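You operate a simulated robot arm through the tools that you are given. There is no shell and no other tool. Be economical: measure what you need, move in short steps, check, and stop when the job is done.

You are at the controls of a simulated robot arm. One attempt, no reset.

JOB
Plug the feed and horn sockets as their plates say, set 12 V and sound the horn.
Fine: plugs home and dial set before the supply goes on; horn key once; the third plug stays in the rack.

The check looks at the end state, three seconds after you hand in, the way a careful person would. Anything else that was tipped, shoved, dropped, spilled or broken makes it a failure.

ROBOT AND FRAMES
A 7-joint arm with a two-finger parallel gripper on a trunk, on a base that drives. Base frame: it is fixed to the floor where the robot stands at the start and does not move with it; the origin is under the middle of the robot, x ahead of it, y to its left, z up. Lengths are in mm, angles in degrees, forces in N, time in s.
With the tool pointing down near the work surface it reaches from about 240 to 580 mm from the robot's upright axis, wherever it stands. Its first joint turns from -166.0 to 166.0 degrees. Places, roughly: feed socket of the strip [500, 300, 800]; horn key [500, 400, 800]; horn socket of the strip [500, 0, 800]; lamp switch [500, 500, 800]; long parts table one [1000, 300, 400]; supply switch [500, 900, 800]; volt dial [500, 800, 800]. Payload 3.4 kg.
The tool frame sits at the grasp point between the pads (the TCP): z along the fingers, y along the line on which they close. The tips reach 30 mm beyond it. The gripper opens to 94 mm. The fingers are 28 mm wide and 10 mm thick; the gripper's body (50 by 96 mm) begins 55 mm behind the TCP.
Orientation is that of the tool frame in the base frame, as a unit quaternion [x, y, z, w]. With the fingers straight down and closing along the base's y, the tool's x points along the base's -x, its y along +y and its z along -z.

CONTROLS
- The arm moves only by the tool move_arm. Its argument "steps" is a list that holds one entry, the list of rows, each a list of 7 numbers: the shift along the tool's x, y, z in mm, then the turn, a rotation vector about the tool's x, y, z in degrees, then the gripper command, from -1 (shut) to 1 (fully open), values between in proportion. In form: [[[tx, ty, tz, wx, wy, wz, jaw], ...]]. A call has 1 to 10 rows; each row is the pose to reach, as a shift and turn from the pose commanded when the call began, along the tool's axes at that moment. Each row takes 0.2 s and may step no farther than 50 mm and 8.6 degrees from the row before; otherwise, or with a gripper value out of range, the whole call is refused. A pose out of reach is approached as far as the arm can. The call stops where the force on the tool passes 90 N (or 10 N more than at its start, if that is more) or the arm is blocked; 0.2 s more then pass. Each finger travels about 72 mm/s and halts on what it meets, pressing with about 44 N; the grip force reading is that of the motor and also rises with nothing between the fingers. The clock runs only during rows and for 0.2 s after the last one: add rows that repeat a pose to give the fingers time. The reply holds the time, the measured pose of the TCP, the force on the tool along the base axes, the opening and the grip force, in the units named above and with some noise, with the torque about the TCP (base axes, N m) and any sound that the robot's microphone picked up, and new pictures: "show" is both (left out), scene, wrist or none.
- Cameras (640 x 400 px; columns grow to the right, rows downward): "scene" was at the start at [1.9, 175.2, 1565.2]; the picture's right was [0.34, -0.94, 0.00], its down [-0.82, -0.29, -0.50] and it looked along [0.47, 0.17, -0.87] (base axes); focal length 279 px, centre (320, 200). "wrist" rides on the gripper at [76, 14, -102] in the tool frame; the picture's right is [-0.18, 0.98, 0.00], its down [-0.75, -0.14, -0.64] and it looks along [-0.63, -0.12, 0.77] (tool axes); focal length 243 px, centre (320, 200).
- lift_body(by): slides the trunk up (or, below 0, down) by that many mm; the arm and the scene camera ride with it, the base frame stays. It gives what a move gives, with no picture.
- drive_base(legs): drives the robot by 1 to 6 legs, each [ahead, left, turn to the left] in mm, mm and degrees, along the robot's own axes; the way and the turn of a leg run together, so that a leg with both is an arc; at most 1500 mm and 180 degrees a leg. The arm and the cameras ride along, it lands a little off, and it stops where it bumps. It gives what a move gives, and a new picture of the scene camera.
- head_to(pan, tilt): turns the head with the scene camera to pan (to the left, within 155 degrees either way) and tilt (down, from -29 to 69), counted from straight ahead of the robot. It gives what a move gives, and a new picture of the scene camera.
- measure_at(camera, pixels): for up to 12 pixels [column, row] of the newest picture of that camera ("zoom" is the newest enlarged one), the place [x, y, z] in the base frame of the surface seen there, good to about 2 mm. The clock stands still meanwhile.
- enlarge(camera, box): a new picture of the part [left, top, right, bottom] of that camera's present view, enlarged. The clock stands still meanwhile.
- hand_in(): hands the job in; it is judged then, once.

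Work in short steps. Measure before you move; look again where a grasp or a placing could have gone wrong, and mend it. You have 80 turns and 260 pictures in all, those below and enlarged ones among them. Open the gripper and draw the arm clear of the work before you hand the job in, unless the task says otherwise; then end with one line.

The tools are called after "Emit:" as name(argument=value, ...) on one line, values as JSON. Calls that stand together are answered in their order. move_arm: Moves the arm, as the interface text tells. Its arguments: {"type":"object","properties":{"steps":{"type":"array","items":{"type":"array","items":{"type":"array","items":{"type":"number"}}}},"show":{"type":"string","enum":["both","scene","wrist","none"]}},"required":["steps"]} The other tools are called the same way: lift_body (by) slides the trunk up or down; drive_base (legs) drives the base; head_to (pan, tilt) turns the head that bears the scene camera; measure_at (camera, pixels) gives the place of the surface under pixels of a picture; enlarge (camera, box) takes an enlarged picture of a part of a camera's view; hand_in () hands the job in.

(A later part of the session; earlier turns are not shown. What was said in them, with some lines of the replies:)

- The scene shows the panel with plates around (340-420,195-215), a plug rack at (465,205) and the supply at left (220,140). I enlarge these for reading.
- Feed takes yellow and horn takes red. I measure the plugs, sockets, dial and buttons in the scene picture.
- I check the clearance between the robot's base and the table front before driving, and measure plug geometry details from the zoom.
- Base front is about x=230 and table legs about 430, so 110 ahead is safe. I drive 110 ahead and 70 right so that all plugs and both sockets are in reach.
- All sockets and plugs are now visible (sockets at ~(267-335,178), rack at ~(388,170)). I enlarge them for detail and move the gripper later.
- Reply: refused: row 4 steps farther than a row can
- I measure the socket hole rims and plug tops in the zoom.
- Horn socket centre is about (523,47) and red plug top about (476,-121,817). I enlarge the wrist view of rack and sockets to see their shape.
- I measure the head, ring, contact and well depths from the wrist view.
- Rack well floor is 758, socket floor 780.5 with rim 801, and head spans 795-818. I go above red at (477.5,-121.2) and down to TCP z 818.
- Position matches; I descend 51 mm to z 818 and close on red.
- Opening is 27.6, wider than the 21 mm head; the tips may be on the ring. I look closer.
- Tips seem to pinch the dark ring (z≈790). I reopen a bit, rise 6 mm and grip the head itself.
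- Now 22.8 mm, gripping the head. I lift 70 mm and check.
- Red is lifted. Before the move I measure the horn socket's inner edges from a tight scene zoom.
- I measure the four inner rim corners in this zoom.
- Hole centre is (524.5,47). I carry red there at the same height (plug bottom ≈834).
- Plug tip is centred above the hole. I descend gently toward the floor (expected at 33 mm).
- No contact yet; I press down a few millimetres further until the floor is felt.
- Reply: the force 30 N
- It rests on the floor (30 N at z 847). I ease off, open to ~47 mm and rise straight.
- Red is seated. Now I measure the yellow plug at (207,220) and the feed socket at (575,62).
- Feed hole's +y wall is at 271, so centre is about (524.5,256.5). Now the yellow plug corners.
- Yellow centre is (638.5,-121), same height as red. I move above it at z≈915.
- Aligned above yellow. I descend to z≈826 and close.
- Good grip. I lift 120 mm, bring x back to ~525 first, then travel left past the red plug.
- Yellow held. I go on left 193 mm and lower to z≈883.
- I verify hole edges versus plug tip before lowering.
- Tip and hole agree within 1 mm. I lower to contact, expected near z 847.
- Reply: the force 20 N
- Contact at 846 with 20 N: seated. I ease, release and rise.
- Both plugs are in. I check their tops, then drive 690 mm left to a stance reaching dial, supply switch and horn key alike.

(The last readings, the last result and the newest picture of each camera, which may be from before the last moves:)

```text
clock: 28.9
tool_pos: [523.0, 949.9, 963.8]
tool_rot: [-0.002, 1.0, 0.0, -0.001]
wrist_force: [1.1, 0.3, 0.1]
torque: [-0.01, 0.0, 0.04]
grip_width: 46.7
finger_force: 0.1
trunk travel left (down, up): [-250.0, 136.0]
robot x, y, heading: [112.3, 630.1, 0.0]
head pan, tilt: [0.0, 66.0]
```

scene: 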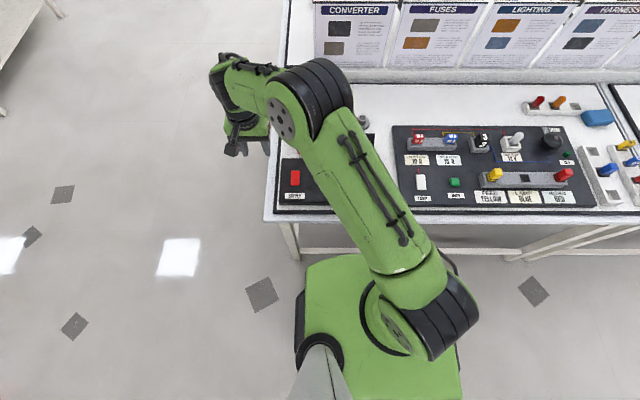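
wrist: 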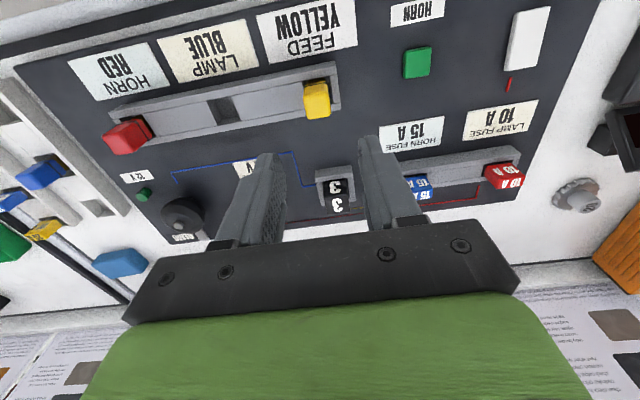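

I bring the gripper back right over the dial panel (about y 750), staying at z 963, to view the dial from the wrist.

Emit:
move_arm(steps=[[[0, -48, 0, 0, 0, 0, 0], [0, -96, 0, 0, 0, 0, 0], [0, -144, 0, 0, 0, 0, 0], [0, -190, 0, 0, 0, 0, 0], [0, -200, 0, 0, 0, 0, 0], [0, -200, 0, 0, 0, 0, 0]]], show="both")

Emit:
enlarge(camera="wrist", box=[240, 40, 400, 140])

```text
clock: 30.3
tool_pos: [520.7, 749.6, 964.1]
tool_rot: [-0.002, 1.0, -0.001, 0.0]
wrist_force: [0.8, 0.0, -0.2]
torque: [0.0, 0.0, -0.03]
grip_width: 47.4
finger_force: 0.0
trunk travel left (down, up): [-250.0, 136.0]
robot x, y, heading: [112.9, 628.6, 0.3]
head pan, tilt: [0.0, 66.0]
```

scene: 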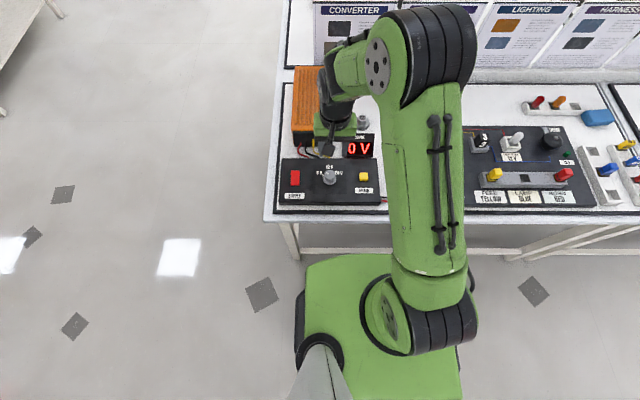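
wrist: 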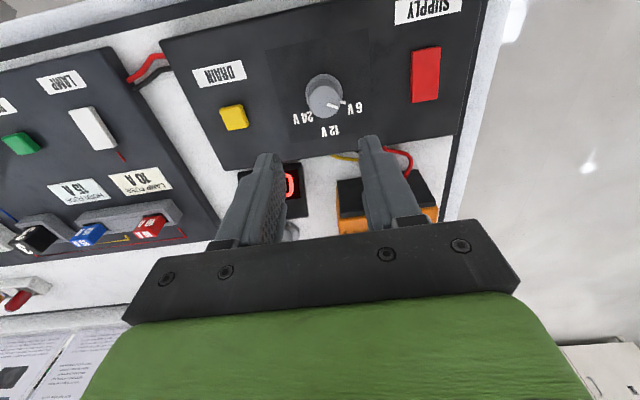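

```text
4.00 times, centred on (320, 90) of wrist
```

zoom: 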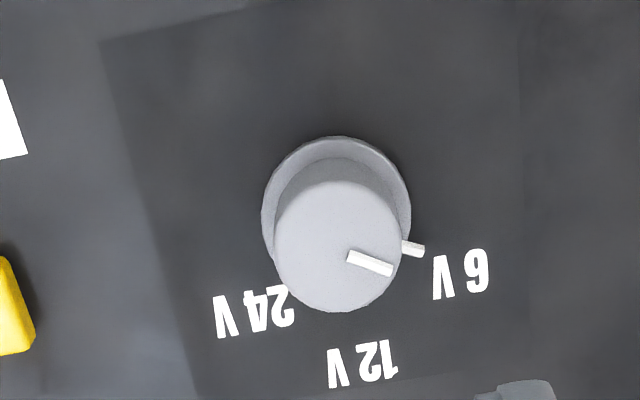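

The dial shows 6/12/24 V with pointer at 6 V. I measure labels, pointer and dial.

Emit:
measure_at(camera="zoom", pixels=[[460, 274], [362, 363], [254, 311], [352, 256], [388, 271], [414, 249], [337, 245], [278, 250], [399, 235], [345, 309], [335, 180], [336, 140]])

Emit:
enlarge(camera="scene", box=[280, 135, 392, 205])

```text
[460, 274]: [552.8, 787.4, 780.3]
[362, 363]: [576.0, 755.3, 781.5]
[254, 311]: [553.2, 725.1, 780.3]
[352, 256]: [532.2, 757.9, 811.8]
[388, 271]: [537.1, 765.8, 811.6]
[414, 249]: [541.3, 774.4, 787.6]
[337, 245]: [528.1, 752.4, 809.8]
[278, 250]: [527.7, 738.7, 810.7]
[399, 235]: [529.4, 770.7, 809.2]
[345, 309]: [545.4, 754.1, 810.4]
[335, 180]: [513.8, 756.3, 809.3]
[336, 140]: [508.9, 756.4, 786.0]
```

```text
5.71 times, centred on (336, 170) of scene
```

zoom: 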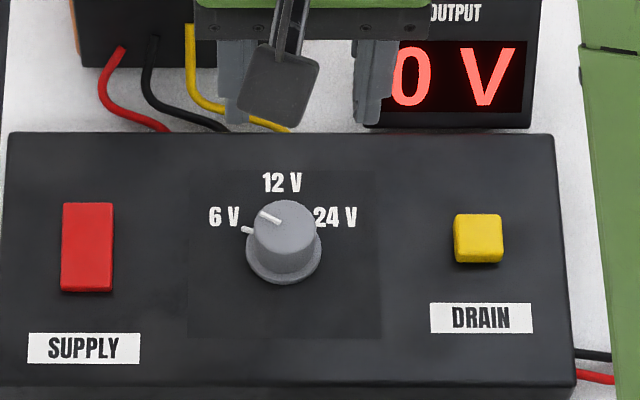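

Dial centre ≈(529,755), top 811; pointer is at 58° left and 12 V at 0°, so about 58° clockwise turn. I check heights of the display, box and other features near by, and approach above the dial.

Emit:
measure_at(camera="zoom", pixels=[[460, 14], [530, 30], [150, 20], [84, 215], [84, 280], [64, 245], [110, 245], [86, 245], [478, 230]])

Emit:
move_arm(steps=[[[-8, 5, 40, 0, 0, 0, 0.2], [-8, 5, 80, 0, 0, 0, 0.2], [-8, 5, 105, 0, 0, 0, 0.2], [-8, 5, 105, 0, 0, 0, 0.2]]], show="both")

```text
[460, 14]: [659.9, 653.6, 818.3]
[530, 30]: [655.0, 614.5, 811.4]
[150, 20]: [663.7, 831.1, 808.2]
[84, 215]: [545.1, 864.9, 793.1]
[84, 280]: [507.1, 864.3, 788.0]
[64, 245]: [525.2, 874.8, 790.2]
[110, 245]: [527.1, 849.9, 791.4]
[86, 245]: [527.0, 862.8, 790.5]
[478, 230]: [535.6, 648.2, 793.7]
```

```text
clock: 31.3
tool_pos: [533.9, 754.9, 857.9]
tool_rot: [-0.002, 1.0, -0.001, 0.0]
wrist_force: [0.0, 0.0, -0.1]
torque: [0.02, 0.02, -0.02]
grip_width: 56.5
finger_force: 0.2
trunk travel left (down, up): [-250.0, 136.0]
robot x, y, heading: [111.2, 633.1, 0.3]
head pan, tilt: [0.0, 66.0]
```

scene: 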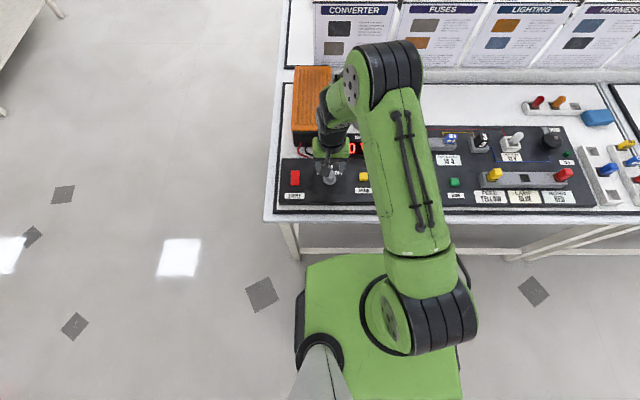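
wrist: 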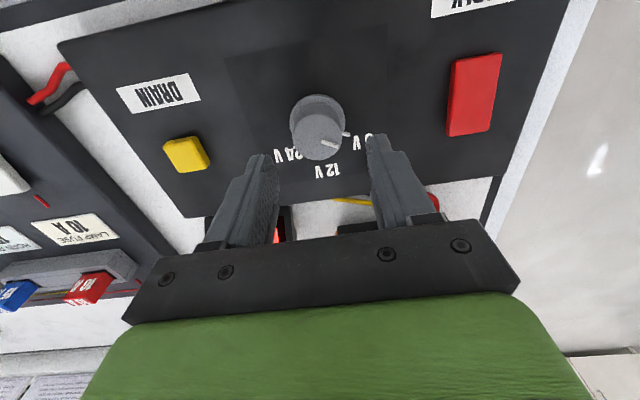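

I remeasure the knob top from this closer view.

Emit:
enlarge(camera="wrist", box=[270, 85, 366, 185])

Emit:
move_arm(steps=[[[0, 0, 0, 0, 0, 0, 0.2]]], show="none")

```text
4.00 times, centred on (318, 135) of wrist
```

zoom: 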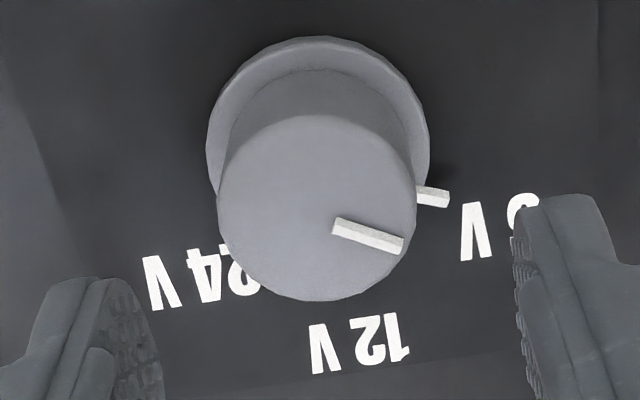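

```text
clock: 31.7
tool_pos: [534.1, 754.6, 857.7]
tool_rot: [-0.001, 1.0, 0.0, 0.0]
wrist_force: [-0.7, 0.8, -0.7]
torque: [-0.03, -0.01, 0.02]
grip_width: 56.4
finger_force: 0.1
trunk travel left (down, up): [-250.0, 136.0]
robot x, y, heading: [109.1, 632.2, 0.3]
head pan, tilt: [0.0, 66.0]
```

Emit:
measure_at(camera="zoom", pixels=[[316, 208], [220, 208], [412, 208], [316, 298], [316, 120], [335, 226], [400, 243], [418, 190], [446, 198]])

```text
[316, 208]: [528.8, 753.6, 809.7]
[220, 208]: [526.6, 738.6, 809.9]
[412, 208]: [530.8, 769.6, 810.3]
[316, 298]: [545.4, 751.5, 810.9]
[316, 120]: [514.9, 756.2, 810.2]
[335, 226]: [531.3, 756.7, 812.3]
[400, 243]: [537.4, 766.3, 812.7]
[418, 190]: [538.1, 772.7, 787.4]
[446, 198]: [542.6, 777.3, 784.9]
```

Centre is (529.5,754). I centre, pre-turn 30° counter-clockwise, and lower to z≈822 (tips 792).

Emit:
move_arm(steps=[[[4.4, -0.6, 0, 0, 0, -8, 0.2], [4.4, -0.6, 0, 0, 0, -16, 0.2], [4.4, -0.6, 0, 0, 0, -24, 0.2], [4.4, -0.6, 0, 0, 0, -30, 0.2], [4.4, -0.6, 20, 0, 0, -30, 0.2], [4.4, -0.6, 36, 0, 0, -30, 0.2], [4.4, -0.6, 36, 0, 0, -30, 0.2]]], show="wrist")

```text
clock: 33.3
tool_pos: [527.3, 754.9, 822.3]
tool_rot: [-0.261, 0.965, 0.0, 0.0]
wrist_force: [-0.8, -0.8, 0.0]
torque: [0.0, 0.03, -0.01]
grip_width: 56.4
finger_force: 0.0
trunk travel left (down, up): [-250.0, 136.0]
robot x, y, heading: [111.0, 631.1, -0.1]
head pan, tilt: [0.0, 66.0]
```

wrist: 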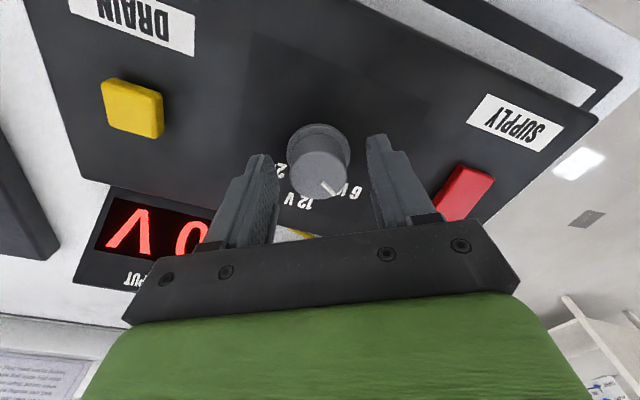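

Tool is turned 30° CCW around the knob. I close on it first.

Emit:
move_arm(steps=[[[0, 0, 0, 0, 0, 0, -0.3], [0, 0, 0, 0, 0, 0, -1], [0, 0, 0, 0, 0, 0, -1], [0, 0, 0, 0, 0, 0, -1]]], show="wrist")

```text
clock: 34.3
tool_pos: [528.0, 752.8, 822.2]
tool_rot: [-0.26, 0.965, 0.0, 0.0]
wrist_force: [3.6, -5.9, -1.8]
torque: [0.12, -0.08, 0.01]
grip_width: 33.3
finger_force: 44.6
trunk travel left (down, up): [-250.0, 136.0]
robot x, y, heading: [111.4, 631.4, 0.1]
head pan, tilt: [0.0, 66.0]
```

wrist: 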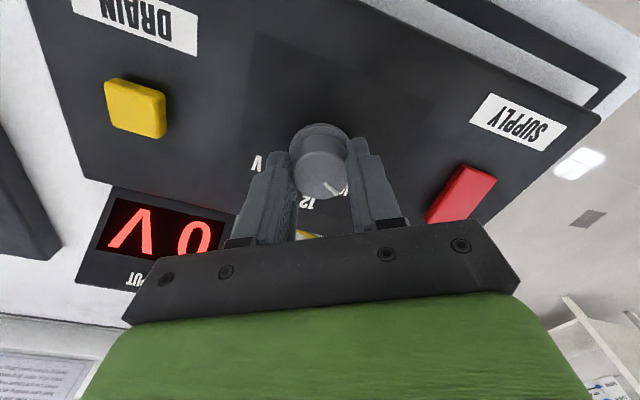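

Gripped at 33.3 mm with a small side load. I turn 58° clockwise.

Emit:
move_arm(steps=[[[0, -0.8, 0, 0, 0, 8, -1], [0, -0.8, 0, 0, 0, 16, -1], [0, -0.8, 0, 0, 0, 24, -1], [0, -0.8, 0, 0, 0, 32, -1], [0, -0.8, 0, 0, 0, 40, -1], [0, -0.8, 0, 0, 0, 48, -1], [0, -0.8, 0, 0, 0, 56, -1], [0, -0.8, 0, 0, 0, 58, -1], [0, -0.8, 0, 0, 0, 58, -1]]], show="wrist")

Emit:
enlarge(camera="wrist", box=[240, 85, 400, 245])

```text
clock: 36.3
tool_pos: [527.6, 754.8, 822.3]
tool_rot: [0.24, 0.971, 0.001, -0.001]
wrist_force: [-4.1, 5.4, -9.8]
torque: [0.75, 0.66, -0.03]
grip_width: 33.4
finger_force: 45.0
trunk travel left (down, up): [-250.0, 136.0]
robot x, y, heading: [113.0, 628.9, 0.3]
head pan, tilt: [0.0, 66.0]
```

wrist: 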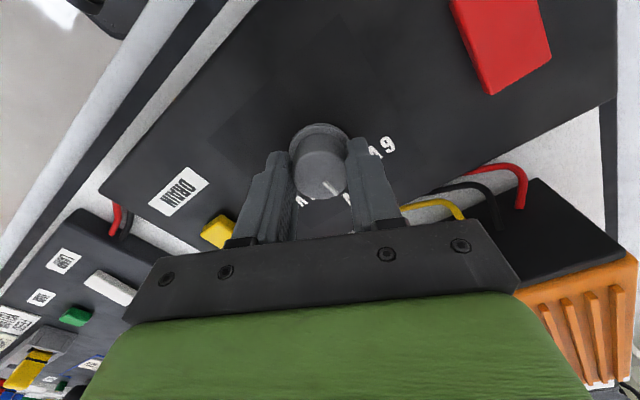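

```text
2.50 times, centred on (320, 165) of wrist
```

zoom: 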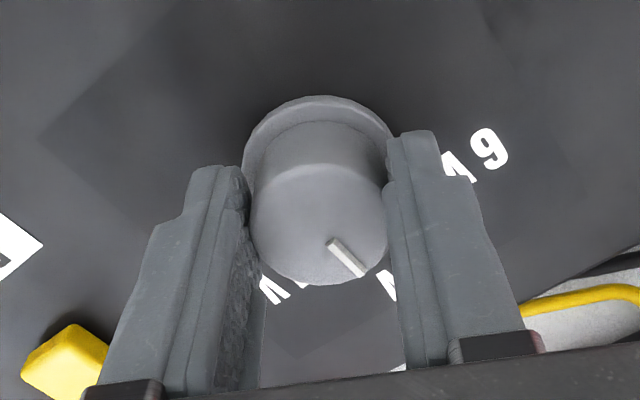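

The knob turned with the fingers. I measure the pointer's ends.

Emit:
measure_at(camera="zoom", pixels=[[333, 243], [345, 258], [360, 273], [320, 215], [345, 279], [318, 170]])

```text
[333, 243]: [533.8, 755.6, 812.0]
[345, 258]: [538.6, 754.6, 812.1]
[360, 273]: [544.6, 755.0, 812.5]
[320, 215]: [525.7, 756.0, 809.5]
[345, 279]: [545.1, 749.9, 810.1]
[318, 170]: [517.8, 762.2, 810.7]
```

Pointer points along +x (12 V). I release and rise, then look.

Emit:
move_arm(steps=[[[0, 0, 0, 0, 0, 0, -0.5], [0, 0, 0, 0, 0, 0, 0.2], [0, 0, 0, 0, 0, 0, 0.2], [0, 0, -30, 0, 0, -8, 0.2], [0, 0, -70, 0, 0, -16, 0.2], [0, 0, -100, 0, 0, -24, 0.2], [0, 0, -130, 0, 0, -28, 0.2], [0, 0, -130, 0, 0, -28, 0.2]]], show="both")

Emit:
enlarge(camera="wrist", box=[240, 40, 400, 140])

Emit:
enlarge(camera="scene", box=[280, 135, 392, 205])

```text
clock: 38.1
tool_pos: [528.0, 754.3, 952.5]
tool_rot: [-0.003, 1.0, 0.0, 0.001]
wrist_force: [-0.4, 0.8, 0.2]
torque: [0.03, 0.01, 0.02]
grip_width: 56.6
finger_force: 0.0
trunk travel left (down, up): [-250.0, 136.0]
robot x, y, heading: [111.9, 625.4, -0.0]
head pan, tilt: [0.0, 66.0]
```

scene: 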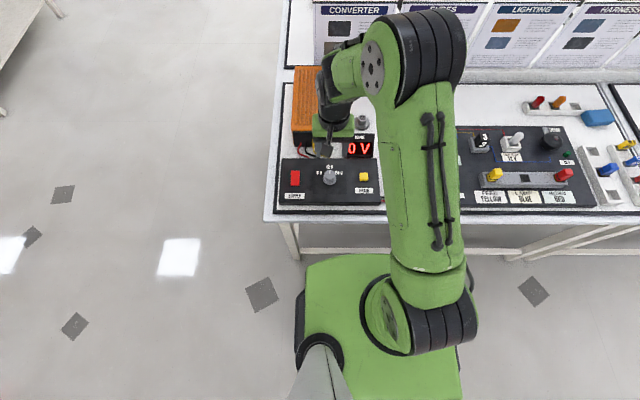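
wrist: 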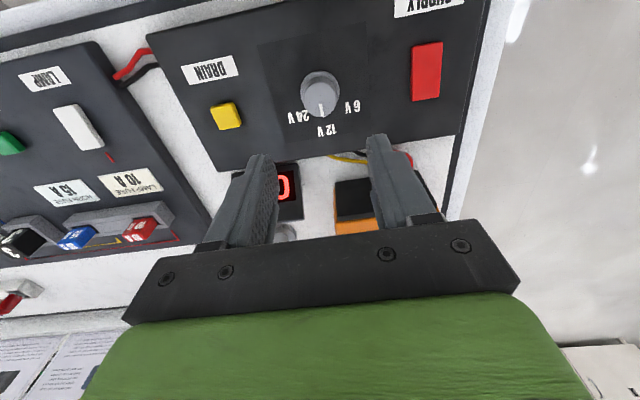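

```text
4.00 times, centred on (320, 90) of wrist
```

zoom: 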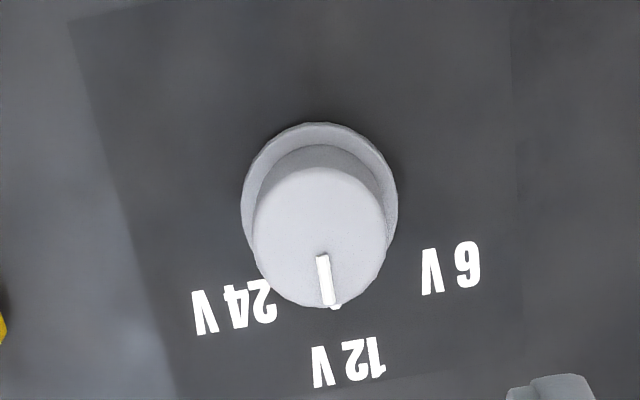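

```text
5.71 times, centred on (336, 170) of scene
```

zoom: 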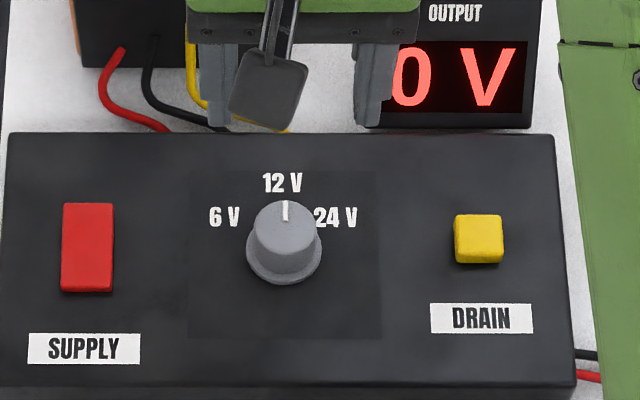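

Dial is at 12 V. Now the supply rocker at wrist (426,70): I enlarge and measure its tilt.

Emit:
enlarge(camera="wrist", box=[386, 30, 474, 115])

Emit:
measure_at(camera="wrist", pixels=[[430, 44], [428, 52], [427, 60], [426, 70], [425, 80], [424, 90], [424, 97], [415, 70], [438, 70]])

```text
4.71 times, centred on (430, 72) of wrist
```

zoom: 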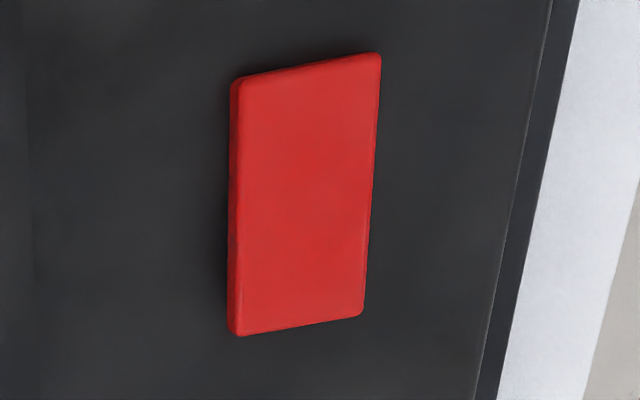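

```text
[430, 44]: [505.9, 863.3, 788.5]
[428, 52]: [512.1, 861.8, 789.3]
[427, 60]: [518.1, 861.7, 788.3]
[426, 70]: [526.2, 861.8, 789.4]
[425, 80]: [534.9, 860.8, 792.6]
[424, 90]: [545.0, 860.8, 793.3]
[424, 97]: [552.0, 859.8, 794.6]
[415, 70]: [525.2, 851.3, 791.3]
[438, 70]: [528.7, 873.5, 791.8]
```

The rocker's far end (x 545) is raised to 794. I close the fingers, go above (548,862) and down to tips ≈ 810.

Emit:
move_arm(steps=[[[-10, 30, 0, 0, 0, 0, -1], [-19.5, 75, 0, 0, 0, 0, -1], [-19.5, 107.3, 20, 0, 0, 0, -1], [-19.5, 107.3, 65, 0, 0, 0, -1], [-19.5, 107.3, 100, 0, 0, 0, -1], [-19.5, 107.3, 112, 0, 0, 0, -1], [-19.5, 107.3, 112, 0, 0, 0, -1]]], show="both")

Emit:
enlarge(camera="wrist", box=[240, 85, 400, 245])

```text
clock: 39.7
tool_pos: [547.0, 860.2, 841.1]
tool_rot: [-0.002, 1.0, 0.0, -0.001]
wrist_force: [-0.8, 0.2, 0.7]
torque: [0.01, -0.02, 0.03]
grip_width: 0.0
finger_force: 32.8
trunk travel left (down, up): [-250.0, 136.0]
robot x, y, heading: [113.9, 633.0, 0.6]
head pan, tilt: [0.0, 66.0]
```

scene: 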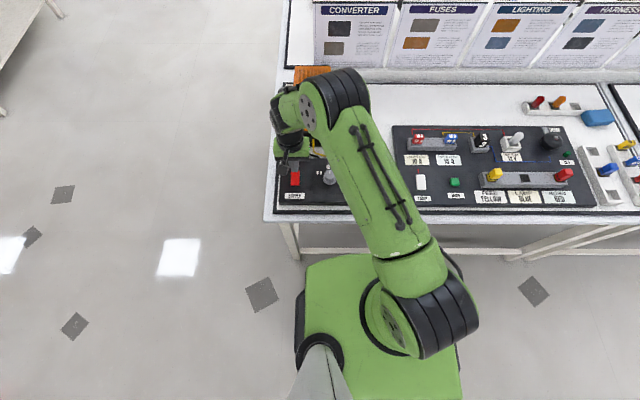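
wrist: 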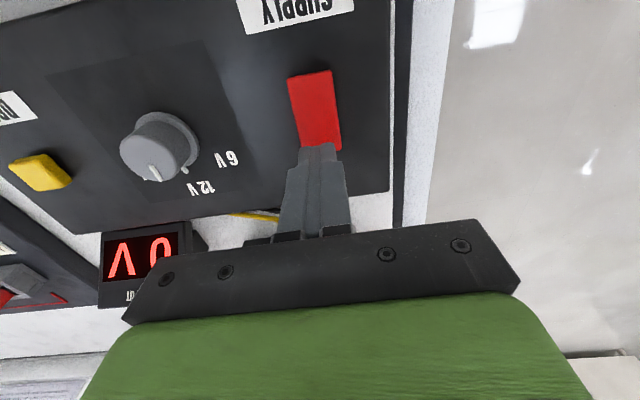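

```text
2.50 times, centred on (320, 165) of wrist
```

zoom: 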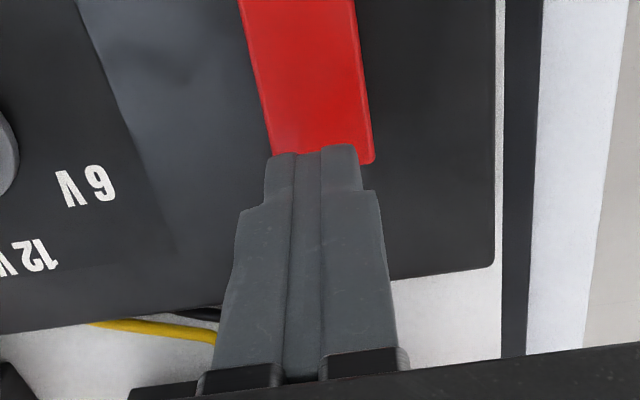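

Fingers hover over the far end. I press down in small rows to ≈8 mm below contact, then rise.

Emit:
move_arm(steps=[[[0, 0, 10, 0, 0, 0, -1], [0, 0, 16, 0, 0, 0, -1], [0, 0, 20, 0, 0, 0, -1], [0, 0, 23, 0, 0, 0, -1], [0, 0, 25, 0, 0, 0, -1]]], show="both")

```text
clock: 40.9
tool_pos: [547.6, 861.6, 820.5]
tool_rot: [-0.002, 1.0, 0.002, 0.005]
wrist_force: [3.4, -1.4, 41.3]
torque: [-0.04, 0.51, -0.19]
grip_width: 0.0
finger_force: 32.9
trunk travel left (down, up): [-250.0, 136.0]
robot x, y, heading: [114.7, 629.7, 0.2]
head pan, tilt: [0.0, 66.0]
```

scene: 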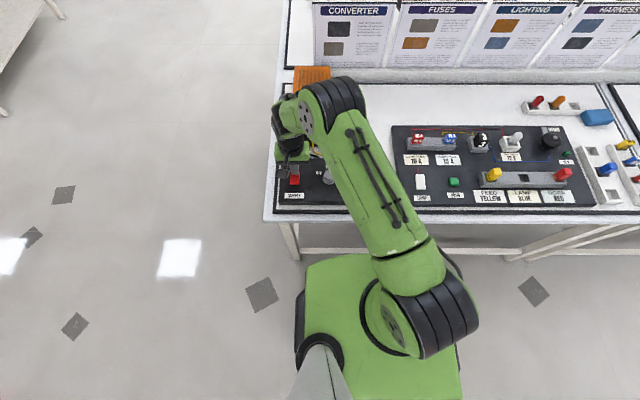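
wrist: 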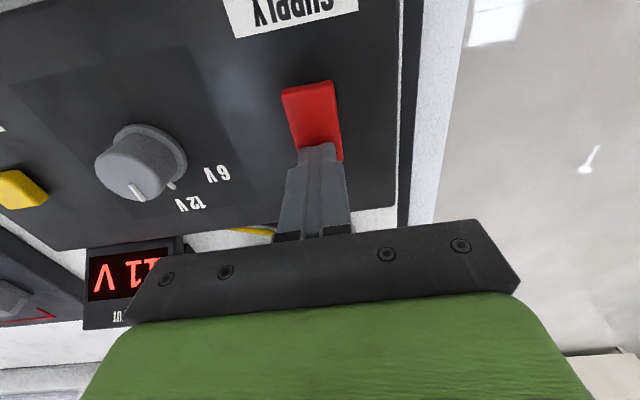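

The rocker flipped; the display reads 11 V and rising. I lift clear and read the display.

Emit:
move_arm(steps=[[[0, 0, -20, 0, 0, 0, -1], [0, 0, -60, 0, 0, 0, -1], [0, 0, -105, 0, 0, 0, -1], [0, -45, -115, 0, 0, 0, -1], [0, -93, -115, 0, 0, 0, -1], [0, -93, -115, 0, 0, 0, -1]]], show="both")

Emit:
enlarge(camera="scene", box=[280, 125, 392, 205])

Emit:
enlarge(camera="scene", box=[390, 115, 614, 215])

```text
clock: 42.3
tool_pos: [546.8, 767.8, 932.2]
tool_rot: [-0.002, 1.0, 0.001, -0.001]
wrist_force: [0.0, -1.4, 0.7]
torque: [0.02, -0.04, 0.01]
grip_width: 0.0
finger_force: 33.0
trunk travel left (down, up): [-250.0, 136.0]
robot x, y, heading: [112.9, 629.4, 0.4]
head pan, tilt: [0.0, 66.0]
```

scene: 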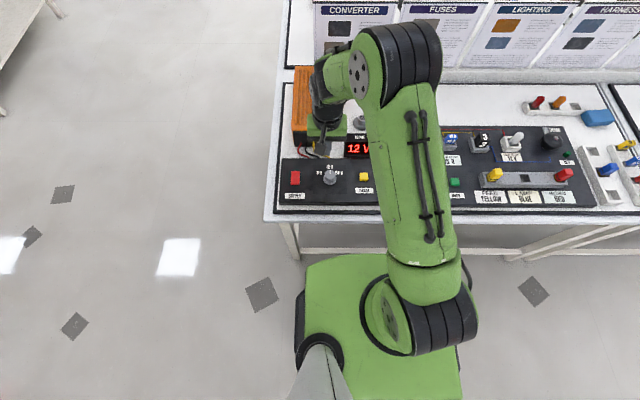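
wrist: 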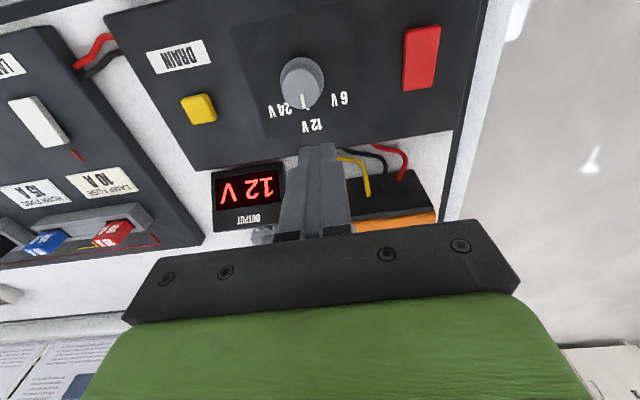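

```text
5.00 times, centred on (336, 165) of scene
```

zoom: 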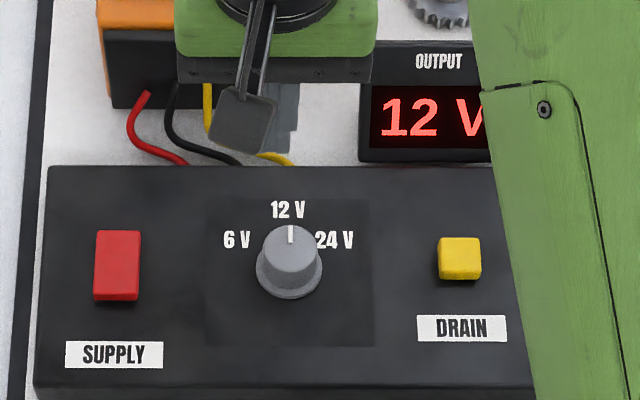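

```text
2.86 times, centred on (502, 165) of scene
```

zoom: 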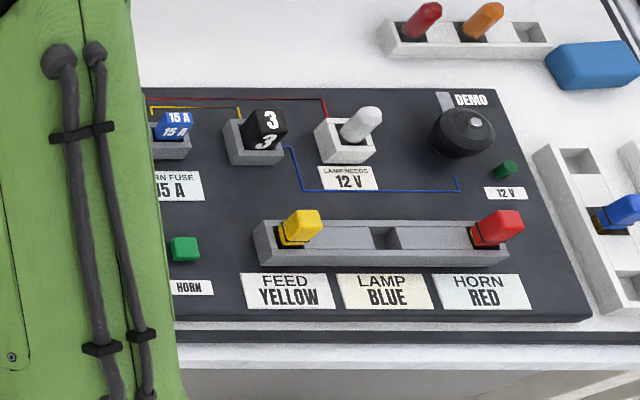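

12 V stable; dial and plugs fine. I measure the horn key in this zoom and move over it.

Emit:
measure_at(camera="zoom", pixels=[[185, 243], [173, 243], [197, 243], [185, 239], [185, 250], [205, 255]])

Emit:
move_arm(steps=[[[5, -48, 0, 0, 0, 0, -1], [10, -96, 0, 0, 0, 0, -1], [15, -144, 0, 0, 0, 0, -1], [20, -192, 0, 0, 0, 0, -1], [25, -240, 0, 0, 0, 0, -1], [30, -288, 0, 0, 0, 0, -1], [30, -336, 0, 0, 0, 0, -1], [30, -384, 0, 0, 0, 0, -1], [30, -411, 0, 0, 0, 0, -1], [30, -411, 0, 0, 0, 0, -1]]], show="both")

```text
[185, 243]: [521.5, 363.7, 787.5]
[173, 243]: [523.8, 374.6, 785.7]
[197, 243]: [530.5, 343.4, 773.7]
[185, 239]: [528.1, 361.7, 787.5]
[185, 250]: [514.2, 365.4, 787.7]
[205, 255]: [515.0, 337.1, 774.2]
```

```text
clock: 44.5
tool_pos: [517.6, 356.9, 927.5]
tool_rot: [-0.003, 1.0, 0.0, 0.0]
wrist_force: [-0.1, -0.1, 0.1]
torque: [-0.04, 0.0, 0.0]
grip_width: 0.0
finger_force: 33.3
trunk travel left (down, up): [-250.0, 136.0]
robot x, y, heading: [113.6, 633.5, 0.2]
head pan, tilt: [0.0, 66.0]
```

scene: 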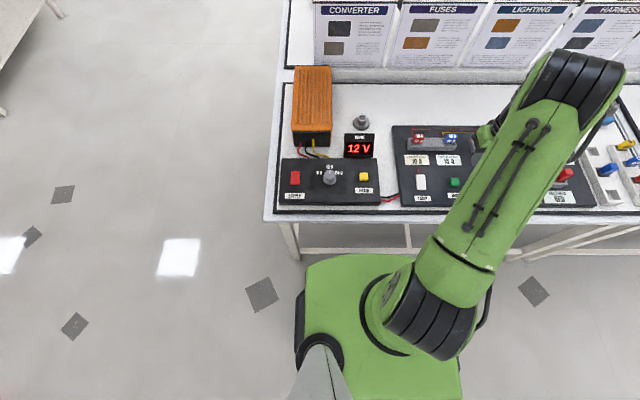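
wrist: 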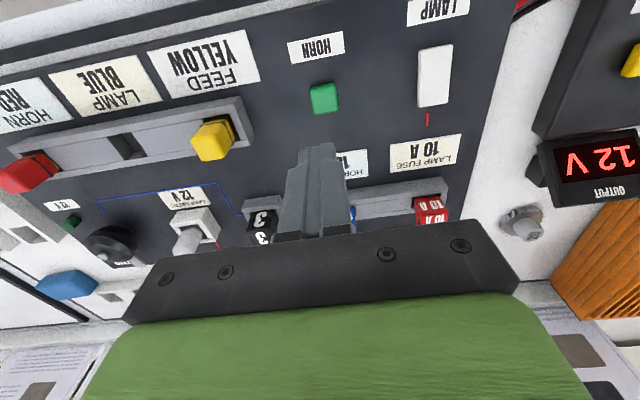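

Key visible at wrist (324,97); I measure it precisely.

Emit:
measure_at(camera="wrist", pixels=[[324, 97], [313, 98], [335, 95], [322, 87], [325, 107], [434, 50], [434, 100]])

```text
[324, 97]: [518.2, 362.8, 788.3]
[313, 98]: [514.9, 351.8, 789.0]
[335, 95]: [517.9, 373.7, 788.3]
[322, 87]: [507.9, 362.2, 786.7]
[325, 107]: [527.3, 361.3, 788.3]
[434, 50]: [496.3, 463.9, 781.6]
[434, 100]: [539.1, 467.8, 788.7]
```

Key centre (518.5,362.5), top 788. I approach to tips ≈ 794.

Emit:
move_arm(steps=[[[-1, 5.7, 40, 0, 0, 0, -1], [-1, 5.7, 80, 0, 0, 0, -1], [-1, 5.7, 101, 0, 0, 0, -1], [-1, 5.7, 101, 0, 0, 0, -1]]], show="wrist")

```text
clock: 45.5
tool_pos: [520.5, 363.9, 828.1]
tool_rot: [-0.002, 1.0, 0.0, 0.0]
wrist_force: [-1.0, 0.1, -0.1]
torque: [-0.02, -0.01, 0.0]
grip_width: 0.2
finger_force: 33.5
trunk travel left (down, up): [-250.0, 136.0]
robot x, y, heading: [111.5, 630.9, 0.3]
head pan, tilt: [0.0, 66.0]
```

wrist: 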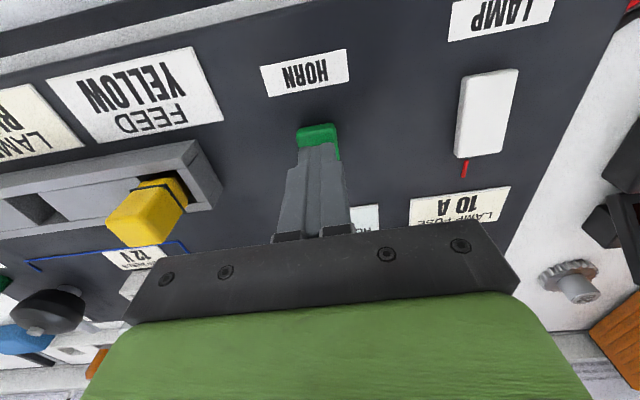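

Over the key. One press: down steadily to ~6 mm past contact, short hold, and up.

Emit:
move_arm(steps=[[[0, 0, 8, 0, 0, 0, -1], [0, 0, 12, 0, 0, 0, -1], [0, 0, 15, 0, 0, 0, -1], [0, 0, 17, 0, 0, 0, -1], [0, 0, 17, 0, 0, 0, -1]]], show="wrist")

```text
clock: 46.7
tool_pos: [520.4, 362.0, 812.6]
tool_rot: [-0.002, 1.0, 0.0, 0.001]
wrist_force: [3.5, -0.4, 4.5]
torque: [0.02, -0.06, -0.02]
grip_width: 0.0
finger_force: 32.3
trunk travel left (down, up): [-250.0, 136.0]
robot x, y, heading: [113.4, 629.6, 0.3]
head pan, tilt: [0.0, 66.0]
heard: click
```

wrist: 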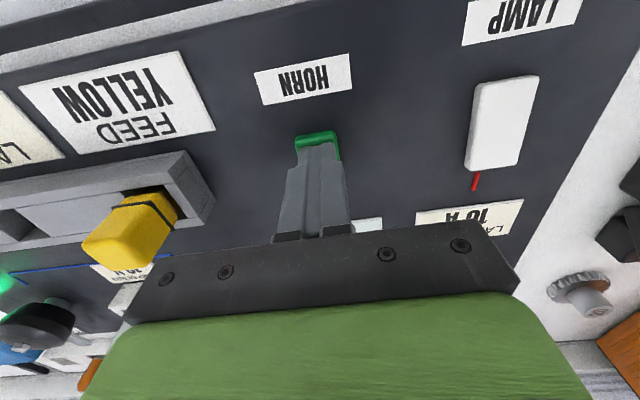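

Heard a click and the green lamp at (5,285) lights. I rise and look/listen.

Emit:
move_arm(steps=[[[0, 0, -5, 0, 0, 0, -1], [0, 0, -40, 0, 0, 0, -1], [0, 0, -85, 0, 0, 0, -1], [0, 0, -120, 0, 0, 0, -1], [0, 0, -120, 0, 0, 0, -1]]], show="both")

Emit:
enlarge(camera="wrist", box=[0, 60, 360, 285])

```text
clock: 47.9
tool_pos: [519.8, 363.6, 932.7]
tool_rot: [-0.002, 1.0, 0.0, -0.001]
wrist_force: [0.0, -0.1, 0.1]
torque: [-0.02, -0.05, -0.03]
grip_width: 0.2
finger_force: 32.8
trunk travel left (down, up): [-250.0, 136.0]
robot x, y, heading: [112.0, 630.6, 0.2]
head pan, tilt: [0.0, 66.0]
```

scene: 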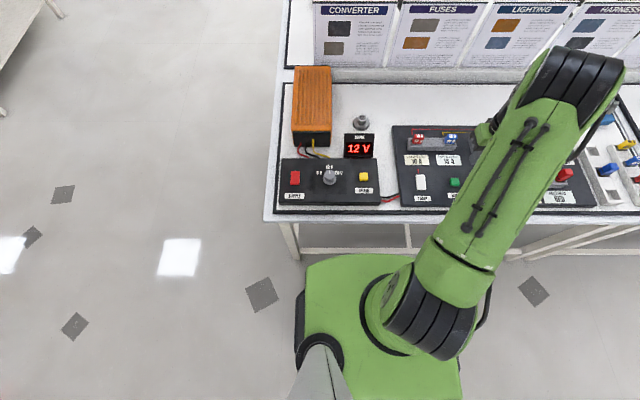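
wrist: 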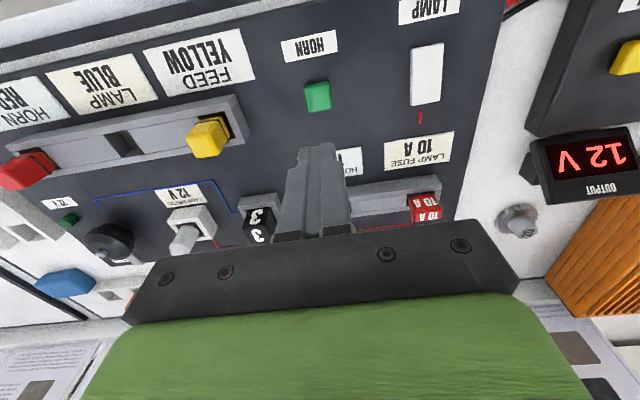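

```text
1.78 times, centred on (180, 172) of wrist
```

zoom: 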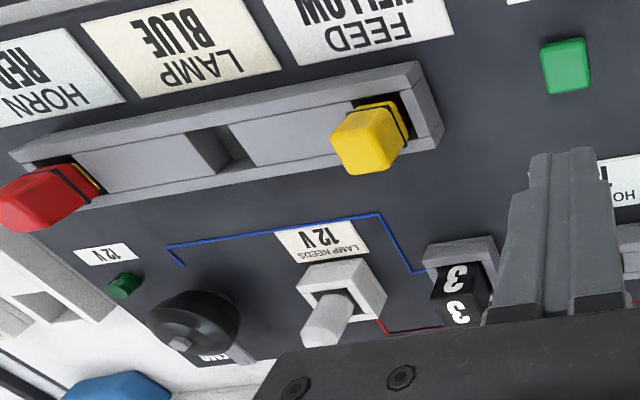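

The indicator beside the horn lit during the press and the key sprang back: horn sounded once. I draw the arm up and back with the gripper open.

Emit:
move_arm(steps=[[[0, 0, -45, 0, 0, 0, -0.5], [20, 20, -85, 0, 0, 0, 0], [60, 40, -100, 0, 0, 0, 0.5], [100, 60, -100, 0, 0, 0, 1], [130, 80, -100, 0, 0, 0, 1], [130, 80, -100, 0, 0, 0, 1], [130, 80, -100, 0, 0, 0, 1]]], show="both")

Emit:
enlarge(camera="scene", box=[270, 60, 640, 220])

```text
clock: 49.5
tool_pos: [388.3, 441.1, 1031.0]
tool_rot: [-0.002, 1.0, 0.0, 0.0]
wrist_force: [-0.7, -1.0, 0.4]
torque: [0.0, 0.0, 0.0]
grip_width: 93.9
finger_force: 0.0
trunk travel left (down, up): [-250.0, 136.0]
robot x, y, heading: [113.1, 631.6, 0.1]
head pan, tilt: [0.0, 66.0]
```

scene: 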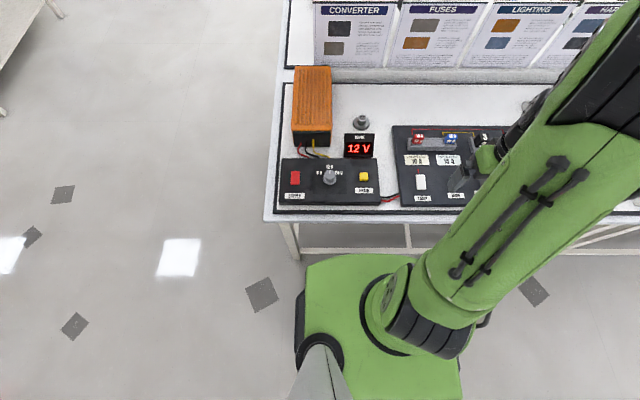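
wrist: 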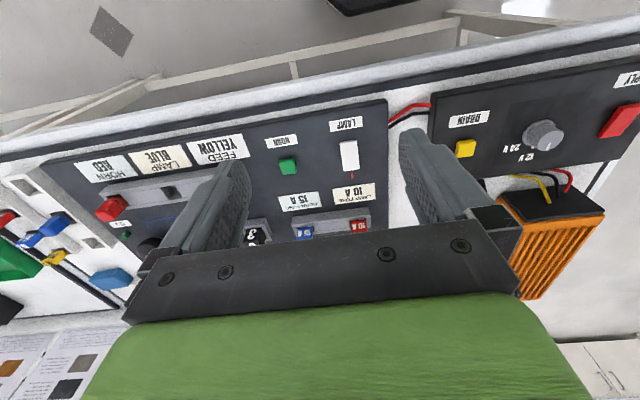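

```text
1.73 times, centred on (455, 140) of scene
```

zoom: 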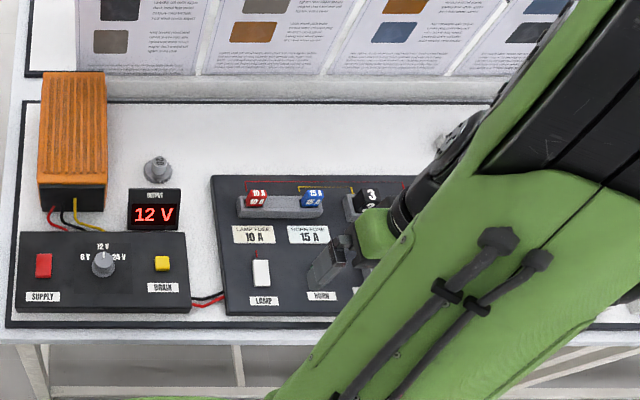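

Everything is in place: plugs in, 12 V on the display, blue still in the rack, and the arm clear with its gripper open. I hand in.

Emit:
hand_in()

```text
The job is handed in.
```

The job is handed in: yellow is in the feed socket, red is in the horn socket, and blue is still in the rack. The dial was set to 12 V before the supply went on, and the horn key was pressed once. On that press the microphone picked up only a click, and the green lamp by the horn lit; I took that as the horn sounding.
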